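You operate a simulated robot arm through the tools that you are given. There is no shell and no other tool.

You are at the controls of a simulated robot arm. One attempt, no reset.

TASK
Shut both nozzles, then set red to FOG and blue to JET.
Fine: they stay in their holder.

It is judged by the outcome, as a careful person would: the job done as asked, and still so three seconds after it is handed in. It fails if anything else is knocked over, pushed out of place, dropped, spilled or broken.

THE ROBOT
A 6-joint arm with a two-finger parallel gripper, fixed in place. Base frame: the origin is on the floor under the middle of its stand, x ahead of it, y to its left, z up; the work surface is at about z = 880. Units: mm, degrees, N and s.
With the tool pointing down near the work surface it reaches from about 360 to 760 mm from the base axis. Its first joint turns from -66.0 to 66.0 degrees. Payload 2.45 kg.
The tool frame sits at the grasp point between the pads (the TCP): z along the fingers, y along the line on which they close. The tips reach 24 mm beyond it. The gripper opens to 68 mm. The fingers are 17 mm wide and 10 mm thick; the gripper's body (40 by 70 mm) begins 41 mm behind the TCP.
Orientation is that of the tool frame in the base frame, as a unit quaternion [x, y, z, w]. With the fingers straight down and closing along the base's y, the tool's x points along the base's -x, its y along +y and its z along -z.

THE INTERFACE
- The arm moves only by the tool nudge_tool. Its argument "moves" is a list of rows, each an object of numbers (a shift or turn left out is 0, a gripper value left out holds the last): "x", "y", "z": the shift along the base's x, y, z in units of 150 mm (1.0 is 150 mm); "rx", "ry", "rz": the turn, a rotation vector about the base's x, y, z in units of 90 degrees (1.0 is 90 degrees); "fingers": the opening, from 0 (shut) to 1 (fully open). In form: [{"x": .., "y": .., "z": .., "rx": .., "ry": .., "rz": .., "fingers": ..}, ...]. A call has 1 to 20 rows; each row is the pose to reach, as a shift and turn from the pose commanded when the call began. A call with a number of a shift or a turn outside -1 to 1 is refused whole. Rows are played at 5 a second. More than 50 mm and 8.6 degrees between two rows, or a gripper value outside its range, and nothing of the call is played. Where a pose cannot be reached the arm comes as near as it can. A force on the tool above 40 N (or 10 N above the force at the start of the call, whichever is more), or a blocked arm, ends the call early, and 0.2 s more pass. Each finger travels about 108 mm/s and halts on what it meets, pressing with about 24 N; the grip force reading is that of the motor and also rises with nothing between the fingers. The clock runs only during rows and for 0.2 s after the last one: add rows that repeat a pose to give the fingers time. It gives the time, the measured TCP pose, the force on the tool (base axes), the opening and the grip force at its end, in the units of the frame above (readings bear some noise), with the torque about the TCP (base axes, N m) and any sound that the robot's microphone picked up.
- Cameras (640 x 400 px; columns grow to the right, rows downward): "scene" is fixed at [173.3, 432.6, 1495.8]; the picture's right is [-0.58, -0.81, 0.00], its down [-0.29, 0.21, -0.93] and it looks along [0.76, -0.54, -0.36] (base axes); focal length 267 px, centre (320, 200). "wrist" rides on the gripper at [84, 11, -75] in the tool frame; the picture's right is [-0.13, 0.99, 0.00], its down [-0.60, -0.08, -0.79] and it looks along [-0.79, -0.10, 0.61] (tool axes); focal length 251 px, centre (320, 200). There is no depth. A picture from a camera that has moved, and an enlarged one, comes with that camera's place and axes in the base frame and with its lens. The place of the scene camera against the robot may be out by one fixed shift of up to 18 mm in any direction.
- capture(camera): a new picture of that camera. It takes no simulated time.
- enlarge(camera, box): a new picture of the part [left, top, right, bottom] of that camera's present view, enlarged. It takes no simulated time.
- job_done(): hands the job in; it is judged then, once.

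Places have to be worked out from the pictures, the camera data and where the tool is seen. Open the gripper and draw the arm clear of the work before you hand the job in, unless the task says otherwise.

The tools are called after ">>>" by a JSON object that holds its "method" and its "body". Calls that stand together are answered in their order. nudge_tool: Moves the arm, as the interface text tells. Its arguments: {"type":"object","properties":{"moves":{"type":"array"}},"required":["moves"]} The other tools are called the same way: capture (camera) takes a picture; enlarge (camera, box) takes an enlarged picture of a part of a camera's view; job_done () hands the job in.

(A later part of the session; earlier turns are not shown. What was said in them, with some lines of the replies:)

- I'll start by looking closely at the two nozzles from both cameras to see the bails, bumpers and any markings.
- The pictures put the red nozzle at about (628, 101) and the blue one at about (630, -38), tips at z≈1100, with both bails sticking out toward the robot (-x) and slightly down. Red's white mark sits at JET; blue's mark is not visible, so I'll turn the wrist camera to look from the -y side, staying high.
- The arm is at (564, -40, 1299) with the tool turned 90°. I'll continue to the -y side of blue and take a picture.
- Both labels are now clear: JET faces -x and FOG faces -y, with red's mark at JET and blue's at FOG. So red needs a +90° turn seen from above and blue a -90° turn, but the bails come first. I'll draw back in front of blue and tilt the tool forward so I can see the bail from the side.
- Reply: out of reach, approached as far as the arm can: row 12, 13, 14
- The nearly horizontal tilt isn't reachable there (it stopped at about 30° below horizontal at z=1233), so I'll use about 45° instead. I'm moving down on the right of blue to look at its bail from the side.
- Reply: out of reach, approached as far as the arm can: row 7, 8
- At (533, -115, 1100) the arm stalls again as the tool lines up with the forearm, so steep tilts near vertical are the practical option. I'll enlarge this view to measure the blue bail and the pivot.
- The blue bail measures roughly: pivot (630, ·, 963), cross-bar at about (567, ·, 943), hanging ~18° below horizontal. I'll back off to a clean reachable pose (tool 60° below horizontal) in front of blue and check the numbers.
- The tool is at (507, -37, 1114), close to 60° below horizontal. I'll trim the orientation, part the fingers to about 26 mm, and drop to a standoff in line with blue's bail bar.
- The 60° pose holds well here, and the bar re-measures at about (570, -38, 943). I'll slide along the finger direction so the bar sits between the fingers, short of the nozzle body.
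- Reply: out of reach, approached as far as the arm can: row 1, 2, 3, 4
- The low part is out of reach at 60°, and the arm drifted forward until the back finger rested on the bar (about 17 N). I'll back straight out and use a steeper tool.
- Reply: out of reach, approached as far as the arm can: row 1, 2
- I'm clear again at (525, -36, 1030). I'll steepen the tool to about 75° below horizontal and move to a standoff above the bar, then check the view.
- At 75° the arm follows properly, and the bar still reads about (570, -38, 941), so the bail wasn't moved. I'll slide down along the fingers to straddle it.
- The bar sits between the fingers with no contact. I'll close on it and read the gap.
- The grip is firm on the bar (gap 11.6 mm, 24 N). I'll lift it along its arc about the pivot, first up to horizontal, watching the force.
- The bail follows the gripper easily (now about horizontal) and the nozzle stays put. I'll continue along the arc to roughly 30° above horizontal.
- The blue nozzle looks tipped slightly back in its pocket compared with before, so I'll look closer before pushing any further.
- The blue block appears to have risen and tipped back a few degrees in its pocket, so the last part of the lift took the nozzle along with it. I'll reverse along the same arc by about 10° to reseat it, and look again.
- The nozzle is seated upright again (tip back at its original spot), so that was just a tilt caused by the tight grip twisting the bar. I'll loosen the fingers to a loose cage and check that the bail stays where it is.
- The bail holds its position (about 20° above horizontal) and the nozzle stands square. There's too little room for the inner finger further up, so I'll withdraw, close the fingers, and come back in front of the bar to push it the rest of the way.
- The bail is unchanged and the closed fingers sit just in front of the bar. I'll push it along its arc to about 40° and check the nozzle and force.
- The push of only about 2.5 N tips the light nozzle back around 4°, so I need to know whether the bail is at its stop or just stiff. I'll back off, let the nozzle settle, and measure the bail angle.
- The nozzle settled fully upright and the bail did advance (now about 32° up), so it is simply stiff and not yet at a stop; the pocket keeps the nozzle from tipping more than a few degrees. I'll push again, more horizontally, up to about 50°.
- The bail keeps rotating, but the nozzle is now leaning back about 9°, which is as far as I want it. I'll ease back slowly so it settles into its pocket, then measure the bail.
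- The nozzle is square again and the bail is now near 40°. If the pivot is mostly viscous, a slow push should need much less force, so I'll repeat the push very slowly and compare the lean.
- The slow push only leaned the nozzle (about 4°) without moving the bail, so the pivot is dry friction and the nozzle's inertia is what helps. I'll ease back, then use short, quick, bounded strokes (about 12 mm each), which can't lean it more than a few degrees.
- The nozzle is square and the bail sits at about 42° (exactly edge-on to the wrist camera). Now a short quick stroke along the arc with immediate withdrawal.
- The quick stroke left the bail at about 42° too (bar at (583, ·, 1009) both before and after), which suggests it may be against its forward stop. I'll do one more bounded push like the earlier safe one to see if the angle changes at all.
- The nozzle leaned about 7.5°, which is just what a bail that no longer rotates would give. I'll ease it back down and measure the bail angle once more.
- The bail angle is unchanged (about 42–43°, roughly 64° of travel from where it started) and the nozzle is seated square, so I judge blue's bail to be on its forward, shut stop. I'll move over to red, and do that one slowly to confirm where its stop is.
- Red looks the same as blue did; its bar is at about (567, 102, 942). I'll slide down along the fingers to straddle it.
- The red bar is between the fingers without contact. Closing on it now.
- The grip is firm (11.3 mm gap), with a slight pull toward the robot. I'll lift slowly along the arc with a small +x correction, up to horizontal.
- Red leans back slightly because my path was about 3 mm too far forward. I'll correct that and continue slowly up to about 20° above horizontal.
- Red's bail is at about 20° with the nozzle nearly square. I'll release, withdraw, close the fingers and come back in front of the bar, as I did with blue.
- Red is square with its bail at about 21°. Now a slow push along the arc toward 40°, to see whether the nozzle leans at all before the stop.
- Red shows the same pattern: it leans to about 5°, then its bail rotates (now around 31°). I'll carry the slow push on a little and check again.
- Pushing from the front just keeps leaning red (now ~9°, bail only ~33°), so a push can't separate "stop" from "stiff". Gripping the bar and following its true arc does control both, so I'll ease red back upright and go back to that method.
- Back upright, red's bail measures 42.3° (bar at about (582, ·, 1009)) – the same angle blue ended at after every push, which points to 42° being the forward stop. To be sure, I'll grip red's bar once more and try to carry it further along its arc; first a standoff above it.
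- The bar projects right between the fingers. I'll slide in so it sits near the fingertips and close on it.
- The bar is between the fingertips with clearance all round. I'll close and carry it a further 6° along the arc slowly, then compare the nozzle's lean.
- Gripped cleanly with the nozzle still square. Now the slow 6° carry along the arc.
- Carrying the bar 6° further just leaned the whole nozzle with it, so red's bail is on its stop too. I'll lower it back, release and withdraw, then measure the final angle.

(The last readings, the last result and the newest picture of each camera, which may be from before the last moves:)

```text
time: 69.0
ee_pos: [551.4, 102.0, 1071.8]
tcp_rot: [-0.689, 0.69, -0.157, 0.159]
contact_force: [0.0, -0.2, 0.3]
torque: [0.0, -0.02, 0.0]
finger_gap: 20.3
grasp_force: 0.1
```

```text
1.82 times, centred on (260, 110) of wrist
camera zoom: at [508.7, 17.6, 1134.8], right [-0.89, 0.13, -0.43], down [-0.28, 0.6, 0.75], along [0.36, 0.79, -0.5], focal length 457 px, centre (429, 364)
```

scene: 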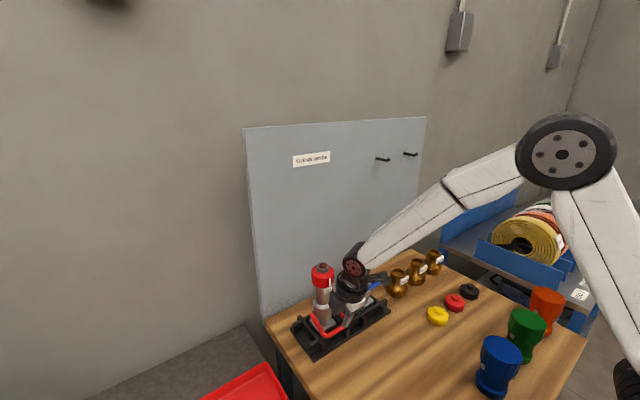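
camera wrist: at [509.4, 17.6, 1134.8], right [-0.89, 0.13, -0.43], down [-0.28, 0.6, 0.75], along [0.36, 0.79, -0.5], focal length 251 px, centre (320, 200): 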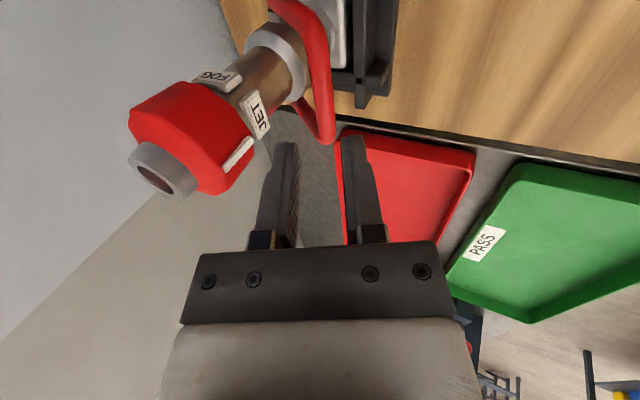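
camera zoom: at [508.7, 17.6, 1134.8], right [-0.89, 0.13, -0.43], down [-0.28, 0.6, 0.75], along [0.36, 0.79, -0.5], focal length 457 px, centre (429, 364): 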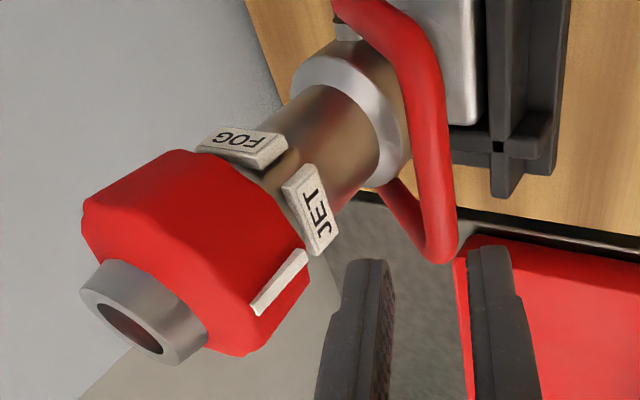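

Red's bail is still at about 41–42°, so it is on the stop; I'll give it one gentle seating nudge with closed fingers in case lowering drew it back a degree.

>>> {"method": "nudge_tool", "body": {"moves": [{"x": -0.1, "z": -0.067, "fingers": 0.1}, {"x": -0.133, "z": -0.233, "fingers": 0.0}, {"x": -0.133, "z": -0.367, "fingers": 0.0}, {"x": -0.08, "z": -0.427, "fingers": 0.0}, {"x": 0.027, "z": -0.4, "fingers": 0.0}, {"x": 0.053, "z": -0.39, "fingers": 0.0}, {"x": 0.073, "z": -0.38, "fingers": 0.0}, {"x": 0.1, "z": -0.365, "fingers": 0.0}, {"x": 0.1, "z": -0.365, "fingers": 0.0}, {"x": 0.08, "z": -0.38, "fingers": 0.0}, {"x": 0.06, "z": -0.39, "fingers": 0.0}, {"x": 0.04, "z": -0.4, "fingers": 0.0}, {"x": 0.0, "z": -0.42, "fingers": 0.0}, {"x": -0.067, "z": -0.427, "fingers": 0.0}, {"x": -0.067, "z": -0.427, "fingers": 0.0}]}}

>>> {"method": "enlarge", "body": {"camera": "scene", "box": [280, 235, 430, 340]}}

>>> {"method": "enlarge", "body": {"camera": "wrist", "box": [70, 0, 400, 220]}}

```text
time: 72.2
ee_pos: [542.5, 101.8, 1007.9]
tcp_rot: [-0.688, 0.69, -0.158, 0.159]
contact_force: [-0.5, 1.0, -0.1]
torque: [0.01, 0.0, 0.01]
finger_gap: 0.0
grasp_force: 23.6
```

```text
3.81 times, centred on (355, 288) of scene
camera zoom: at [173.3, 432.6, 1495.8], right [-0.58, -0.81, 0.0], down [-0.29, 0.21, -0.93], along [0.76, -0.54, -0.36], focal length 1016 px, centre (187, -133)
```

zoom: 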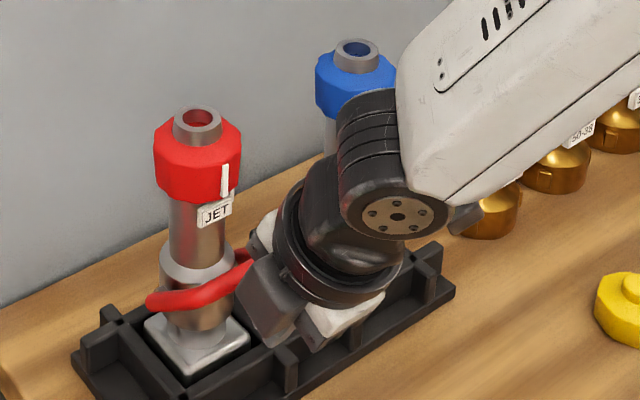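

```text
1.82 times, centred on (235, 110) of wrist
camera zoom: at [498.7, 17.5, 1071.5], right [-0.89, 0.13, -0.43], down [-0.28, 0.6, 0.75], along [0.36, 0.79, -0.5], focal length 457 px, centre (474, 364)
```

zoom: 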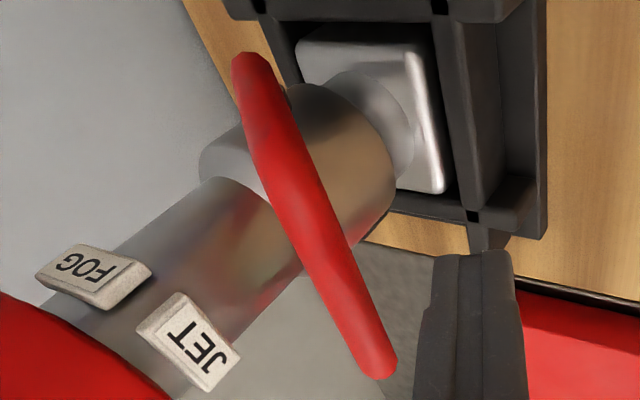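

Both bails are now shut against their stops and both nozzles are square in the holder. Next the pattern sleeves: I'll raise the tool and bring it back to vertical in front of red.

>>> {"method": "nudge_tool", "body": {"moves": [{"x": -0.02, "z": 0.15}, {"x": -0.04, "z": 0.35, "ry": 0.05}, {"x": -0.04, "z": 0.55, "ry": 0.1}, {"x": -0.04, "z": 0.75, "ry": 0.15, "fingers": 0.3}, {"x": -0.04, "z": 0.9, "ry": 0.2, "fingers": 0.7}, {"x": -0.04, "z": 1.0, "ry": 0.25, "fingers": 1.0}, {"x": -0.04, "z": 1.0, "ry": 0.288, "fingers": 1.0}, {"x": -0.04, "z": 1.0, "ry": 0.288, "fingers": 1.0}]}}

>>> {"method": "enlarge", "body": {"camera": "scene", "box": [280, 220, 430, 340]}}

```text
time: 74.0
ee_pos: [535.8, 101.3, 1158.3]
tcp_rot: [0.707, -0.707, -0.001, 0.001]
contact_force: [0.9, 0.0, 0.0]
torque: [0.02, -0.02, -0.02]
finger_gap: 67.9
grasp_force: 0.1
```

```text
3.33 times, centred on (355, 280) of scene
camera zoom: at [173.3, 432.6, 1495.8], right [-0.58, -0.81, 0.0], down [-0.29, 0.21, -0.93], along [0.76, -0.54, -0.36], focal length 889 px, centre (203, -67)
```

zoom: 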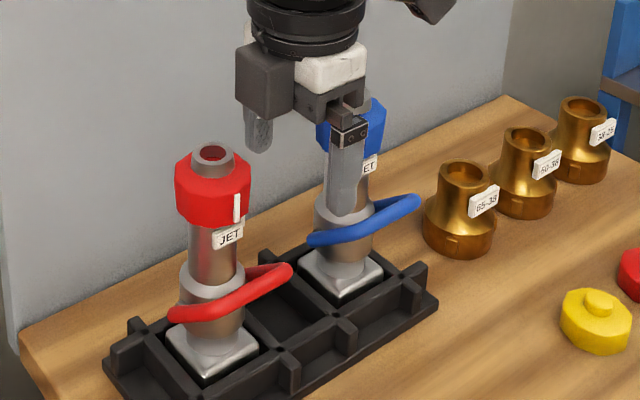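

Both bails clearly sit at the same raised angle now. I'll turn the tool back by 90° (so it has the full +90° turn available) and move over red, still above it.

>>> {"method": "nudge_tool", "body": {"moves": [{"x": 0.0, "z": 0.05, "rz": -0.083}, {"x": 0.0, "z": 0.1, "rz": -0.167}, {"x": 0.0, "z": 0.15, "rz": -0.25}, {"x": 0.05, "z": 0.15, "rz": -0.333}, {"x": 0.1, "z": 0.15, "rz": -0.417}, {"x": 0.18, "z": 0.15, "rz": -0.5}, {"x": 0.26, "z": 0.15, "rz": -0.583}, {"x": 0.34, "z": 0.15, "rz": -0.667}, {"x": 0.42, "z": 0.15, "rz": -0.75}, {"x": 0.5, "z": 0.15, "rz": -0.833}, {"x": 0.57, "z": 0.15, "rz": -0.917}, {"x": 0.633, "z": 0.15, "rz": -1.0}, {"x": 0.633, "z": 0.15, "rz": -1.0}]}}

>>> {"method": "capture", "body": {"camera": "wrist"}}

>>> {"method": "enlarge", "body": {"camera": "scene", "box": [280, 200, 430, 330]}}

```text
time: 76.8
ee_pos: [630.3, 101.8, 1179.9]
tcp_rot: [0.002, 1.0, -0.001, 0.001]
contact_force: [0.3, 0.2, -0.5]
torque: [-0.03, -0.01, 0.0]
finger_gap: 67.9
grasp_force: 0.1
```

```text
taken
camera wrist: at [546.6, 112.9, 1255.9], right [0.13, 0.99, 0.0], down [0.6, -0.08, 0.79], along [0.79, -0.1, -0.61], focal length 251 px, centre (320, 200)
```

wrist: 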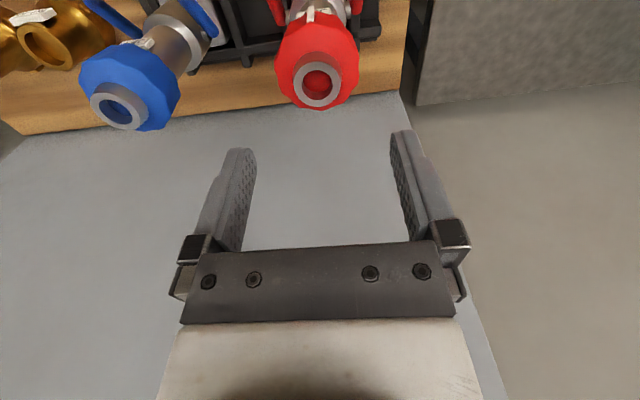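

```text
3.08 times, centred on (355, 265) of scene
camera zoom: at [173.3, 432.6, 1495.8], right [-0.58, -0.81, 0.0], down [-0.29, 0.21, -0.93], along [0.76, -0.54, -0.36], focal length 820 px, centre (212, 0)
```

zoom: 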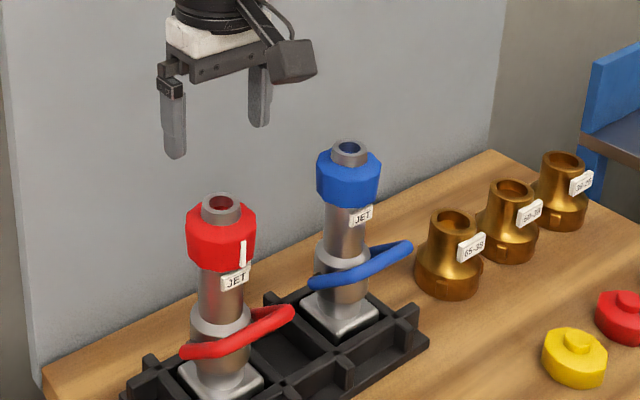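

Red's tip projects at column 317, so its axis is at about (630, 100). I'll enlarge to pin down both nozzle centres before descending.

>>> {"method": "enlarge", "body": {"camera": "wrist", "box": [60, 0, 380, 150]}}

>>> {"method": "enlarge", "body": {"camera": "wrist", "box": [260, 0, 380, 120]}}

```text
2.00 times, centred on (220, 75) of wrist
camera zoom: at [546.6, 112.9, 1255.9], right [0.13, 0.99, 0.0], down [0.6, -0.08, 0.79], along [0.79, -0.1, -0.61], focal length 503 px, centre (520, 450)
```

zoom: 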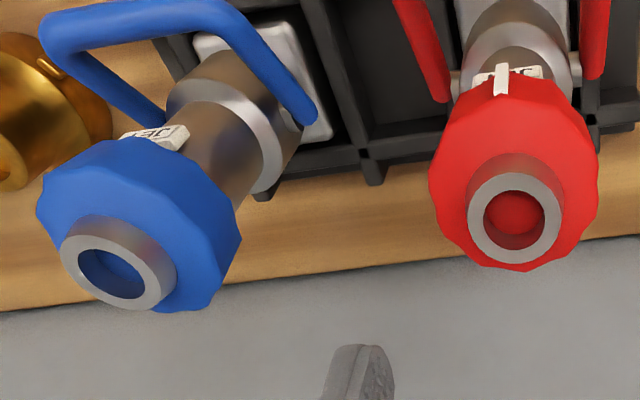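

```text
3.33 times, centred on (320, 60) of wrist
camera zoom: at [546.6, 112.9, 1255.9], right [0.13, 0.99, 0.0], down [0.6, -0.08, 0.79], along [0.79, -0.1, -0.61], focal length 838 px, centre (320, 667)
```

zoom: 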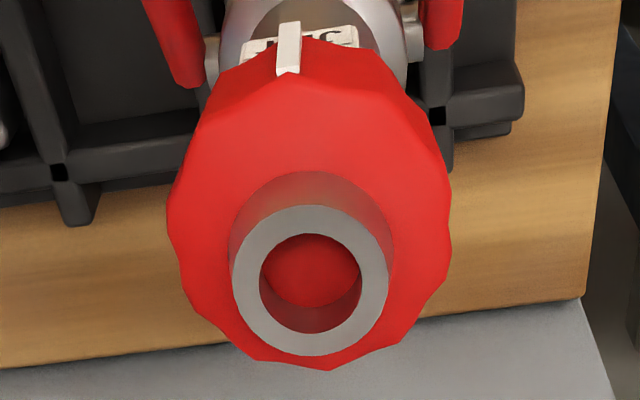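

Red's axis is at (629.6, 100.9) and blue's about (630, -40). I'll descend over red with the fingers fully open, stopping with the pads level with the sleeve (TCP z≈1074).

>>> {"method": "nudge_tool", "body": {"moves": [{"x": -0.005, "y": -0.006, "z": -0.12, "fingers": 1.0}, {"x": -0.005, "y": -0.006, "z": -0.24, "fingers": 1.0}, {"x": -0.005, "y": -0.006, "z": -0.36, "fingers": 1.0}, {"x": -0.005, "y": -0.006, "z": -0.48, "fingers": 1.0}, {"x": -0.005, "y": -0.006, "z": -0.6, "fingers": 1.0}, {"x": -0.005, "y": -0.006, "z": -0.707, "fingers": 1.0}, {"x": -0.005, "y": -0.006, "z": -0.707, "fingers": 1.0}]}}

>>> {"method": "capture", "body": {"camera": "wrist"}}

>>> {"method": "enlarge", "body": {"camera": "scene", "box": [280, 220, 400, 330]}}

```text
time: 78.4
ee_pos: [629.9, 101.0, 1074.4]
tcp_rot: [0.0, 1.0, 0.0, 0.0]
contact_force: [0.6, 0.0, -0.3]
torque: [0.0, -0.01, 0.0]
finger_gap: 67.8
grasp_force: 0.0
```

```text
taken
camera wrist: at [545.3, 111.5, 1149.7], right [0.13, 0.99, 0.0], down [0.6, -0.08, 0.79], along [0.79, -0.1, -0.61], focal length 251 px, centre (320, 200)
```

wrist: 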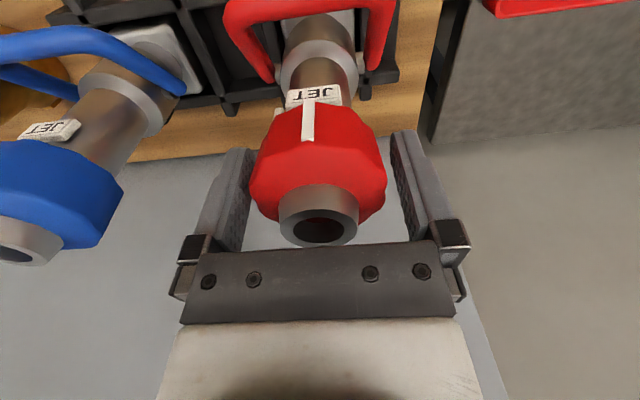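

```text
3.64 times, centred on (340, 275) of scene
camera zoom: at [173.3, 432.6, 1495.8], right [-0.58, -0.81, 0.0], down [-0.29, 0.21, -0.93], along [0.76, -0.54, -0.36], focal length 970 px, centre (247, -73)
```

zoom: 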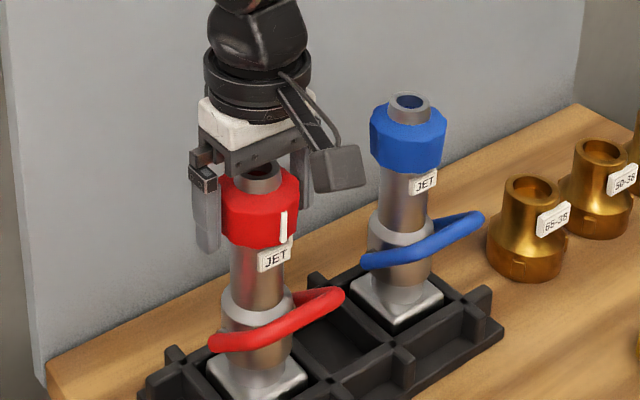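

The sleeve is centred between the open fingers with clearance on both sides. I'll close on it.

>>> {"method": "nudge_tool", "body": {"moves": [{"fingers": 0.92}, {"fingers": 0.86}, {"fingers": 0.8}, {"fingers": 0.7}, {"fingers": 0.7}]}}

>>> {"method": "capture", "body": {"camera": "wrist"}}

>>> {"method": "enlarge", "body": {"camera": "scene", "box": [280, 220, 400, 330]}}

```text
time: 79.6
ee_pos: [629.9, 100.2, 1074.5]
tcp_rot: [0.0, 1.0, 0.0, 0.001]
contact_force: [0.0, -1.3, -0.4]
torque: [-0.2, -0.03, -0.02]
finger_gap: 57.7
grasp_force: 24.0
```

```text
taken
camera wrist: at [545.3, 111.3, 1150.0], right [0.13, 0.99, 0.0], down [0.6, -0.08, 0.79], along [0.79, -0.1, -0.61], focal length 251 px, centre (320, 200)
```

wrist: 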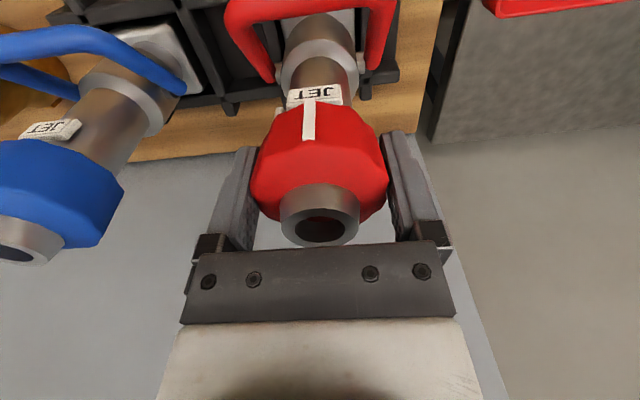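

```text
3.64 times, centred on (340, 275) of scene
camera zoom: at [173.3, 432.6, 1495.8], right [-0.58, -0.81, 0.0], down [-0.29, 0.21, -0.93], along [0.76, -0.54, -0.36], focal length 970 px, centre (247, -73)
```

zoom: 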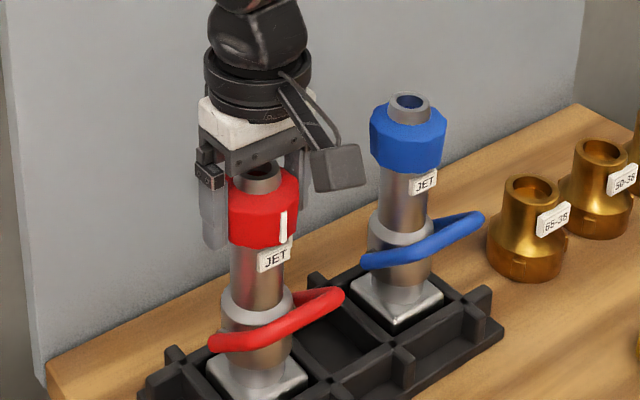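

Sleeve gripped (57.7 mm, 24 N) with the nozzle undisturbed. I'll turn it +45° (counter-clockwise from above) and check that only the sleeve turns.

>>> {"method": "nudge_tool", "body": {"moves": [{"rz": 0.05}, {"rz": 0.1}, {"rz": 0.15}, {"rz": 0.2}, {"rz": 0.25}, {"rz": 0.3}, {"rz": 0.35}, {"rz": 0.4}, {"rz": 0.45}, {"rz": 0.5}, {"rz": 0.5}]}}

>>> {"method": "capture", "body": {"camera": "wrist"}}

>>> {"method": "enlarge", "body": {"camera": "scene", "box": [280, 220, 400, 330]}}

```text
time: 82.0
ee_pos: [629.4, 100.1, 1074.8]
tcp_rot: [-0.383, 0.924, 0.0, 0.0]
contact_force: [-0.6, 0.8, -0.2]
torque: [-0.03, -0.05, 0.0]
finger_gap: 57.7
grasp_force: 23.8
```

```text
taken
camera wrist: at [562.2, 49.1, 1150.0], right [-0.61, 0.79, 0.0], down [0.48, 0.37, 0.79], along [0.63, 0.49, -0.61], focal length 251 px, centre (320, 200)
```

wrist: 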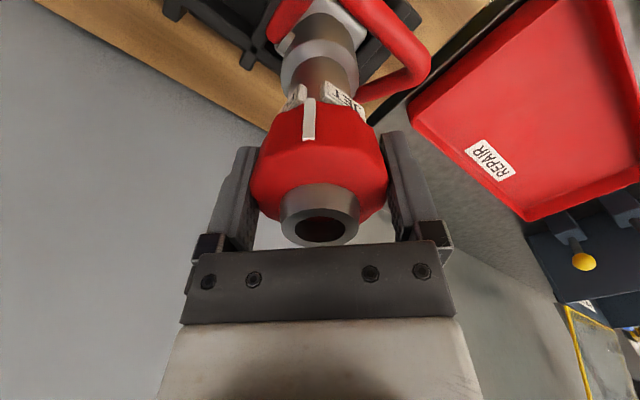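

```text
3.64 times, centred on (340, 275) of scene
camera zoom: at [173.3, 432.7, 1495.7], right [-0.58, -0.81, 0.0], down [-0.29, 0.21, -0.93], along [0.76, -0.54, -0.36], focal length 970 px, centre (247, -73)
```

zoom: 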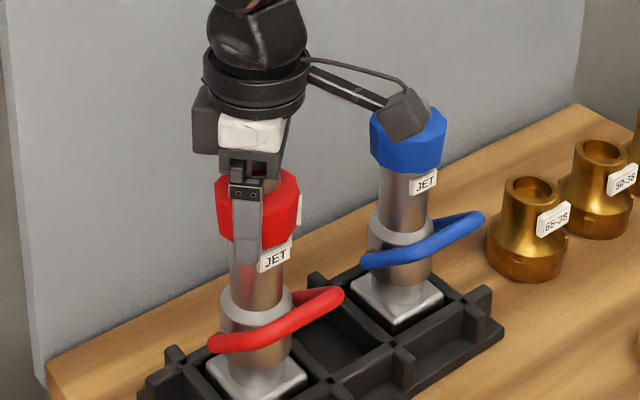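

The sleeve turns with the gripper while the nozzle stays fixed. Continuing the remaining 45°.

>>> {"method": "nudge_tool", "body": {"moves": [{"rz": 0.05}, {"rz": 0.1}, {"rz": 0.15}, {"rz": 0.2}, {"rz": 0.25}, {"rz": 0.3}, {"rz": 0.35}, {"rz": 0.4}, {"rz": 0.45}, {"rz": 0.5}, {"rz": 0.5}]}}

>>> {"method": "capture", "body": {"camera": "wrist"}}

>>> {"method": "enlarge", "body": {"camera": "wrist", "box": [240, 30, 400, 180]}}

>>> {"method": "enlarge", "body": {"camera": "scene", "box": [280, 220, 400, 330]}}

```text
time: 84.4
ee_pos: [629.7, 100.9, 1074.7]
tcp_rot: [0.707, -0.707, 0.0, -0.001]
contact_force: [0.2, -1.9, 0.0]
torque: [-0.11, -0.03, 0.02]
finger_gap: 57.5
grasp_force: 23.9
```

```text
taken
camera wrist: at [618.9, 16.7, 1150.0], right [-0.99, 0.13, 0.0], down [0.08, 0.6, 0.79], along [0.1, 0.79, -0.61], focal length 251 px, centre (320, 200)
```

wrist: 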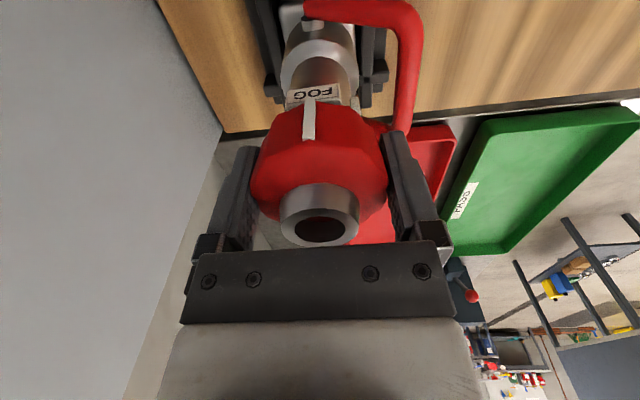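

```text
2.67 times, centred on (320, 105) of wrist
camera zoom: at [618.9, 16.7, 1150.0], right [-0.99, 0.13, 0.0], down [0.08, 0.6, 0.79], along [0.1, 0.79, -0.61], focal length 670 px, centre (320, 453)
```

zoom: 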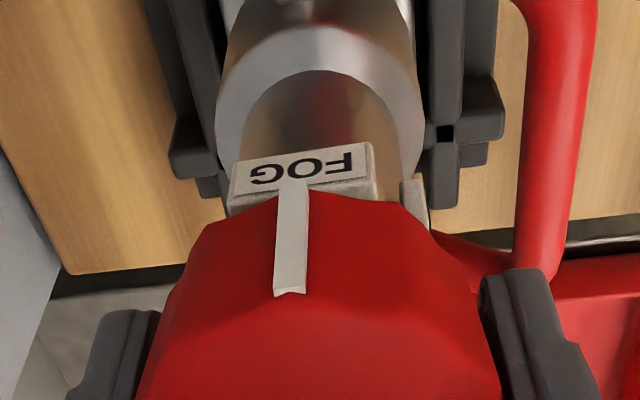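

```text
3.64 times, centred on (340, 275) of scene
camera zoom: at [173.3, 432.6, 1495.8], right [-0.58, -0.81, 0.0], down [-0.29, 0.21, -0.93], along [0.76, -0.54, -0.36], focal length 970 px, centre (247, -73)
```

zoom: 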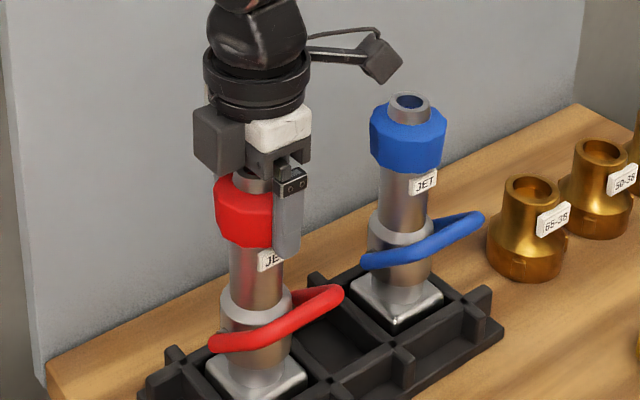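

Red's mark now sits on FOG, with the same alignment it had on JET before. I'll open the fingers and rise clear, then check it.

>>> {"method": "nudge_tool", "body": {"moves": [{"fingers": 0.9}, {"fingers": 1.0}, {"fingers": 1.0}, {"z": 0.1, "fingers": 1.0}, {"z": 0.25, "fingers": 1.0}, {"z": 0.4, "fingers": 1.0}, {"z": 0.55, "fingers": 1.0}, {"z": 0.707, "fingers": 1.0}, {"z": 0.707, "fingers": 1.0}]}}

>>> {"method": "enlarge", "body": {"camera": "wrist", "box": [240, 0, 420, 140]}}

>>> {"method": "enlarge", "body": {"camera": "scene", "box": [280, 220, 430, 340]}}

```text
time: 86.4
ee_pos: [628.8, 101.4, 1180.4]
tcp_rot: [0.707, -0.707, 0.0, 0.0]
contact_force: [-0.4, 0.1, -0.1]
torque: [0.01, 0.0, -0.02]
finger_gap: 68.2
grasp_force: 0.1
```

```text
2.86 times, centred on (330, 70) of wrist
camera zoom: at [618.6, 16.5, 1256.5], right [-0.99, 0.13, 0.0], down [0.08, 0.6, 0.79], along [0.1, 0.79, -0.61], focal length 718 px, centre (291, 571)
```

zoom: 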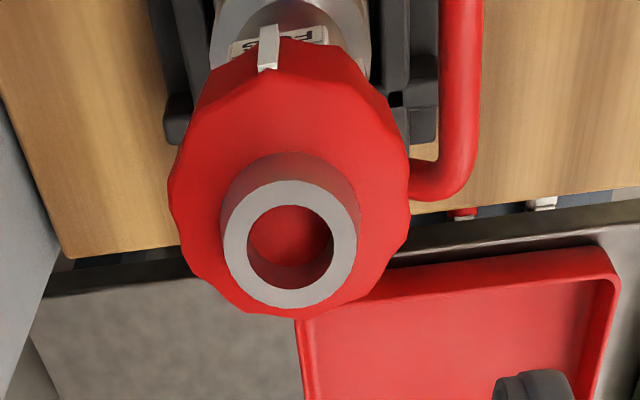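

```text
3.33 times, centred on (355, 280) of scene
camera zoom: at [173.3, 432.6, 1495.8], right [-0.58, -0.81, 0.0], down [-0.29, 0.21, -0.93], along [0.76, -0.54, -0.36], focal length 889 px, centre (203, -67)
```

zoom: 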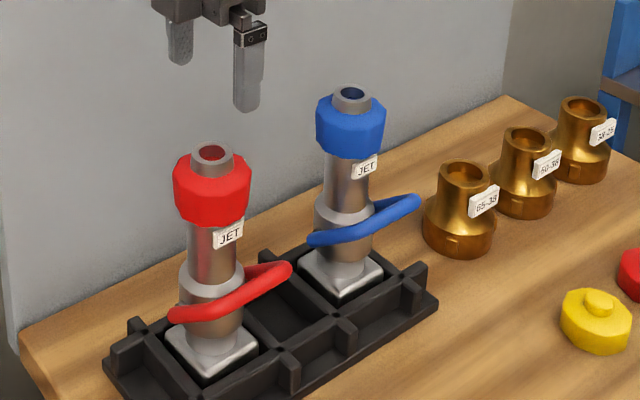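

Red is set: mark on FOG, bail up, seated. Now I'll move over blue at the same height and check the centring.

>>> {"method": "nudge_tool", "body": {"moves": [{"y": -0.2, "fingers": 1.0}, {"y": -0.4}, {"y": -0.6}, {"y": -0.8}, {"x": 0.005, "y": -0.94}, {"x": 0.005, "y": -0.94}]}}

>>> {"method": "enlarge", "body": {"camera": "wrist", "box": [240, 0, 420, 140]}}

```text
time: 87.8
ee_pos: [629.7, -40.5, 1181.3]
tcp_rot: [-0.707, 0.707, 0.001, 0.0]
contact_force: [-0.6, -0.2, 0.5]
torque: [0.03, 0.03, 0.01]
finger_gap: 68.1
grasp_force: 0.1
```

```text
2.86 times, centred on (330, 70) of wrist
camera zoom: at [619.3, -125.0, 1256.1], right [-0.99, 0.13, 0.0], down [0.08, 0.6, 0.79], along [0.1, 0.79, -0.61], focal length 718 px, centre (291, 571)
```

zoom: 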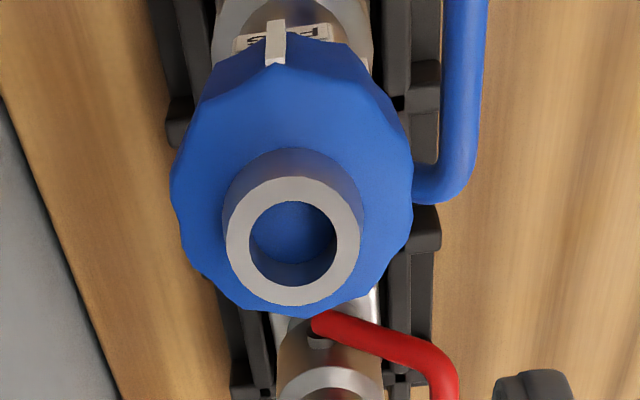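

Blue's axis works out at about (629.5, -41.4), well inside the open fingers. I'll descend to the sleeve.

>>> {"method": "nudge_tool", "body": {"moves": [{"y": -0.006, "z": -0.12, "fingers": 1.0}, {"y": -0.006, "z": -0.24, "fingers": 1.0}, {"y": -0.006, "z": -0.36, "fingers": 1.0}, {"y": -0.006, "z": -0.48, "fingers": 1.0}, {"y": -0.006, "z": -0.6, "fingers": 1.0}, {"y": -0.006, "z": -0.71, "fingers": 1.0}, {"y": -0.006, "z": -0.71, "fingers": 1.0}]}}

>>> {"method": "capture", "body": {"camera": "wrist"}}

>>> {"method": "enlarge", "body": {"camera": "scene", "box": [300, 220, 430, 340]}}

```text
time: 89.4
ee_pos: [630.5, -41.3, 1074.0]
tcp_rot: [-0.707, 0.708, 0.001, 0.001]
contact_force: [0.4, 0.5, 0.4]
torque: [0.0, 0.0, 0.01]
finger_gap: 67.9
grasp_force: 0.1
```

```text
taken
camera wrist: at [619.8, -125.4, 1149.2], right [-0.99, 0.13, 0.0], down [0.08, 0.6, 0.79], along [0.1, 0.79, -0.61], focal length 251 px, centre (320, 200)
```

wrist: 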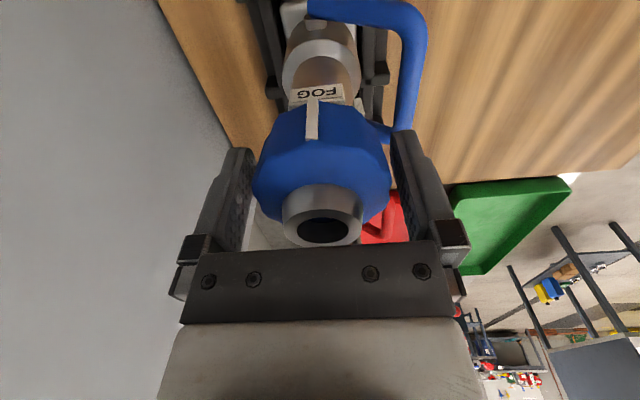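

```text
3.33 times, centred on (365, 280) of scene
camera zoom: at [173.3, 432.6, 1495.8], right [-0.58, -0.81, 0.0], down [-0.29, 0.21, -0.93], along [0.76, -0.54, -0.36], focal length 889 px, centre (170, -67)
```

zoom: 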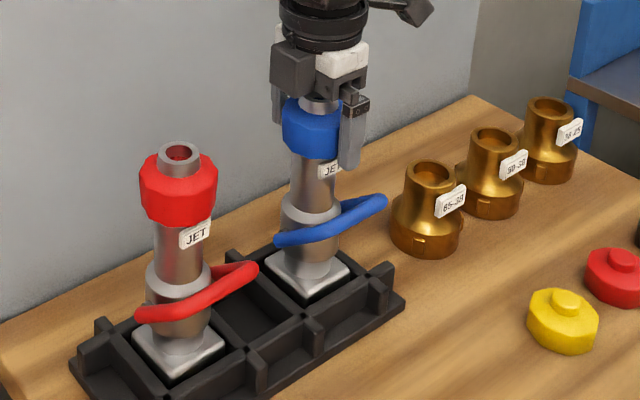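

Blue's sleeve is between the fingers. I'll close on it and turn it -45° (clockwise from above) first.

>>> {"method": "nudge_tool", "body": {"moves": [{"fingers": 0.92}, {"fingers": 0.86}, {"fingers": 0.8}, {"fingers": 0.7}, {"fingers": 0.7}]}}

>>> {"method": "nudge_tool", "body": {"moves": [{"rz": -0.05}, {"rz": -0.1}, {"rz": -0.15}, {"rz": -0.2}, {"rz": -0.25}, {"rz": -0.3}, {"rz": -0.35}, {"rz": -0.4}, {"rz": -0.45}, {"rz": -0.5}, {"rz": -0.5}]}}

>>> {"method": "capture", "body": {"camera": "wrist"}}

>>> {"method": "enlarge", "body": {"camera": "scene", "box": [300, 220, 430, 340]}}

```text
time: 90.6
ee_pos: [630.4, -40.6, 1073.7]
tcp_rot: [0.707, -0.707, -0.001, 0.0]
contact_force: [-2.0, -0.3, 0.9]
torque: [0.0, 0.24, 0.02]
finger_gap: 57.7
grasp_force: 23.8
```

```text
time: 93.0
ee_pos: [632.0, -41.1, 1072.6]
tcp_rot: [-0.382, 0.924, 0.0, 0.001]
contact_force: [-0.4, -1.1, -0.3]
torque: [-0.22, -0.24, 0.01]
finger_gap: 57.7
grasp_force: 24.0
```

```text
taken
camera wrist: at [563.2, -92.9, 1149.3], right [-0.61, 0.79, 0.0], down [0.48, 0.37, 0.79], along [0.63, 0.48, -0.61], focal length 251 px, centre (320, 200)
```

wrist: 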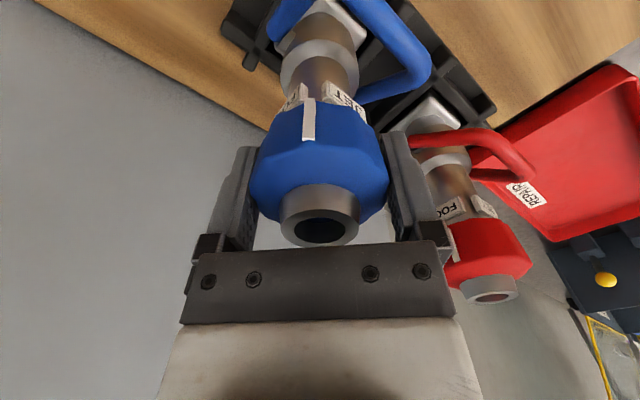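

```text
3.33 times, centred on (365, 280) of scene
camera zoom: at [173.4, 432.6, 1495.7], right [-0.58, -0.81, 0.0], down [-0.29, 0.21, -0.93], along [0.76, -0.54, -0.36], focal length 889 px, centre (170, -67)
```

zoom: 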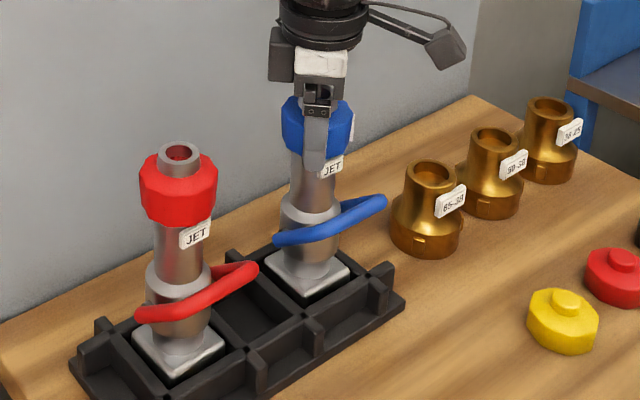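

Blue's sleeve is turning cleanly and its nozzle stays put; red's mark is seen on FOG in the background. Finishing the remaining -45°.

>>> {"method": "nudge_tool", "body": {"moves": [{"rz": -0.05}, {"rz": -0.1}, {"rz": -0.15}, {"rz": -0.2}, {"rz": -0.25}, {"rz": -0.3}, {"rz": -0.35}, {"rz": -0.4}, {"rz": -0.45}, {"rz": -0.5}, {"rz": -0.5}]}}

>>> {"method": "enlarge", "body": {"camera": "wrist", "box": [240, 30, 400, 180]}}

>>> {"method": "enlarge", "body": {"camera": "scene", "box": [300, 220, 430, 340]}}

```text
time: 95.4
ee_pos: [630.6, -41.0, 1073.1]
tcp_rot: [0.001, 1.0, 0.0, 0.001]
contact_force: [-0.4, 0.3, 0.4]
torque: [-0.1, 0.19, -0.02]
finger_gap: 57.7
grasp_force: 23.7
```

```text
2.67 times, centred on (320, 105) of wrist
camera zoom: at [546.2, -29.9, 1149.3], right [0.13, 0.99, 0.0], down [0.6, -0.08, 0.79], along [0.79, -0.1, -0.61], focal length 670 px, centre (320, 453)
```

zoom: 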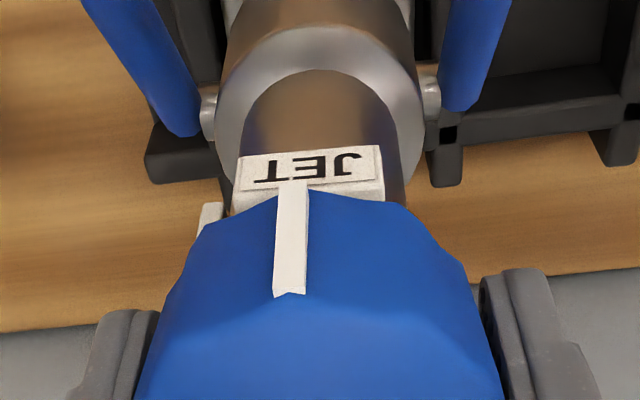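

```text
3.33 times, centred on (365, 280) of scene
camera zoom: at [173.3, 432.7, 1495.7], right [-0.58, -0.81, 0.0], down [-0.29, 0.21, -0.93], along [0.76, -0.54, -0.36], focal length 889 px, centre (170, -67)
```

zoom: 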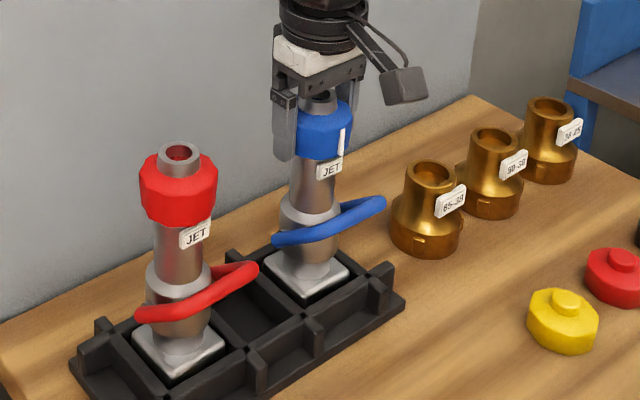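

Blue's mark is now on JET. I'll open, rise clear and draw back for a final check of both nozzles.

>>> {"method": "nudge_tool", "body": {"moves": [{"fingers": 0.9}, {"fingers": 1.0}, {"fingers": 1.0}, {"z": 0.1, "fingers": 1.0}, {"z": 0.25, "fingers": 1.0}, {"z": 0.4, "fingers": 1.0}, {"z": 0.6, "fingers": 1.0}, {"z": 0.8, "fingers": 1.0}, {"x": -0.1, "z": 0.95, "fingers": 1.0}, {"x": -0.3, "z": 1.0, "fingers": 1.0}, {"x": -0.6, "z": 1.0, "fingers": 1.0}, {"x": -0.85, "y": 0.15, "z": 1.0, "fingers": 1.0}, {"x": -0.85, "y": 0.3, "z": 1.0, "fingers": 1.0}, {"x": -0.85, "y": 0.3, "z": 1.0, "fingers": 1.0}]}}

>>> {"method": "capture", "body": {"camera": "wrist"}}

>>> {"method": "enlarge", "body": {"camera": "scene", "box": [270, 220, 430, 340]}}

>>> {"method": "capture", "body": {"camera": "scene"}}

```text
time: 98.4
ee_pos: [503.5, 5.4, 1224.9]
tcp_rot: [0.0, 1.0, 0.0, 0.001]
contact_force: [0.2, -0.5, 0.3]
torque: [-0.03, 0.01, 0.02]
finger_gap: 68.1
grasp_force: 0.0
```

```text
taken
camera wrist: at [418.7, 15.5, 1299.2], right [0.13, 0.99, 0.0], down [0.6, -0.08, 0.79], along [0.79, -0.1, -0.61], focal length 251 px, centre (320, 200)
```

wrist: 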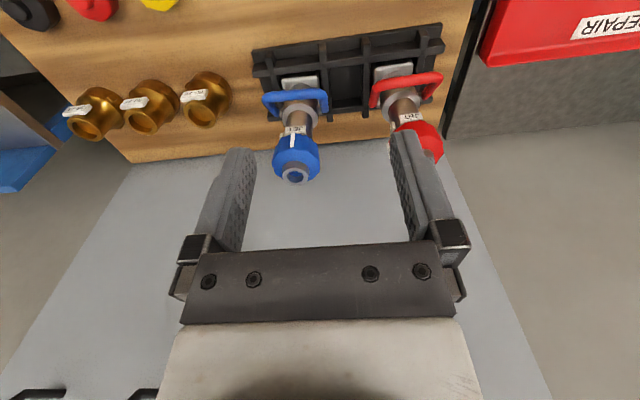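

```text
3.33 times, centred on (350, 280) of scene
camera zoom: at [173.3, 432.7, 1495.8], right [-0.58, -0.81, 0.0], down [-0.29, 0.21, -0.93], along [0.76, -0.54, -0.36], focal length 889 px, centre (220, -67)
```

zoom: 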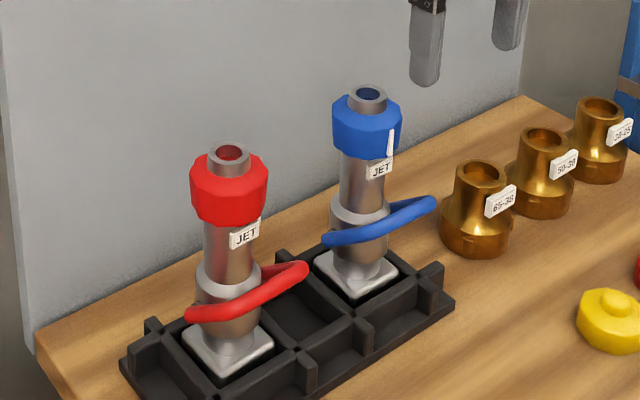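

```text
taken
```

scene: 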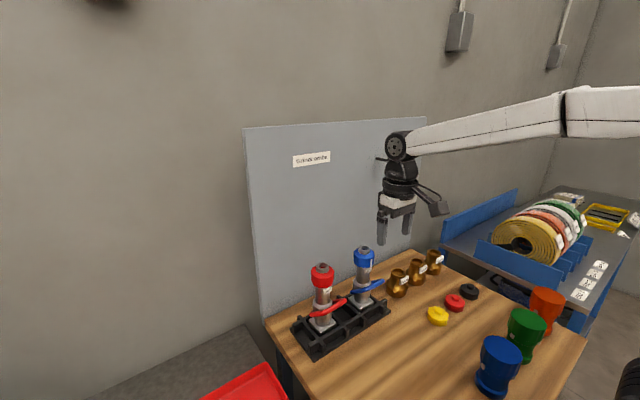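

Everything stands square and nothing else has moved. Before handing in, I'll look closely at both bails and both marks from here.

>>> {"method": "enlarge", "body": {"camera": "wrist", "box": [240, 10, 460, 190]}}

>>> {"method": "enlarge", "body": {"camera": "scene", "box": [300, 230, 400, 300]}}

```text
2.22 times, centred on (350, 100) of wrist
camera zoom: at [418.7, 15.5, 1299.2], right [0.13, 0.99, 0.0], down [0.6, -0.08, 0.79], along [0.79, -0.1, -0.61], focal length 559 px, centre (253, 422)
```

zoom: 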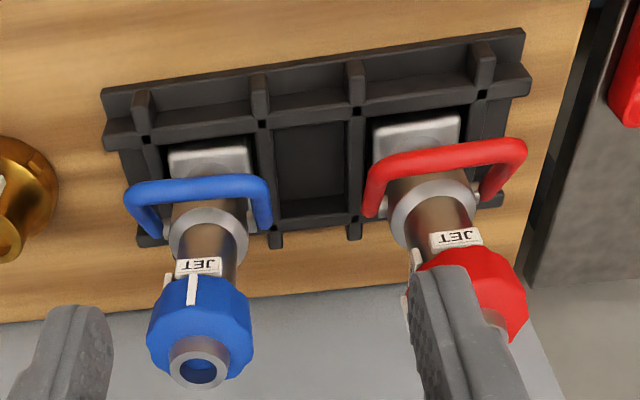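

```text
5.71 times, centred on (350, 265) of scene
camera zoom: at [173.3, 432.7, 1495.8], right [-0.58, -0.81, 0.0], down [-0.29, 0.21, -0.93], along [0.76, -0.54, -0.36], focal length 1524 px, centre (149, -171)
```

zoom: 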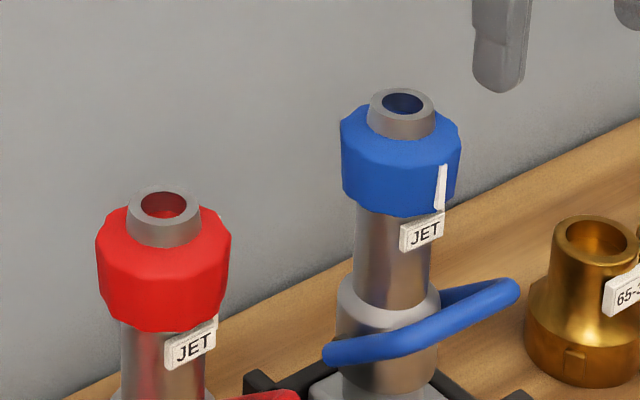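

From here both bail bars measure the same (about 41–42° up, against their stops). Blue's mark is on JET and red's is turned to FOG, both nozzles are seated in the holder, and the gripper is open and clear. I'm handing the job in.

>>> {"method": "job_done", "body": {}}

```text
The job is handed in.
```

Both nozzles are shut, red is set to FOG and blue to JET. Both are still seated in their holder, and I've handed the job in.

- **Shut:** I took forward (toward the tip) as shut. Both bails went forward until they would turn no further, stopping at the same angle, about 42° above horizontal. I checked red's stop by gripping the bar and trying to carry it further. Blue's I judged from repeated pushes that no longer moved it.
- **Leaning:** Pushing the bails leaned each nozzle back by up to about 9° in its pocket. Each settled square again when I eased off.
- **Patterns:** After shutting both, I turned red's sleeve from JET to FOG and blue's from FOG to JET. The pictures after each turn showed the marks on the right labels. In the last view the gripper hid red's FOG side.
- **Surroundings:** I saw nothing else moved or knocked over, and the gripper is open and clear of the work.
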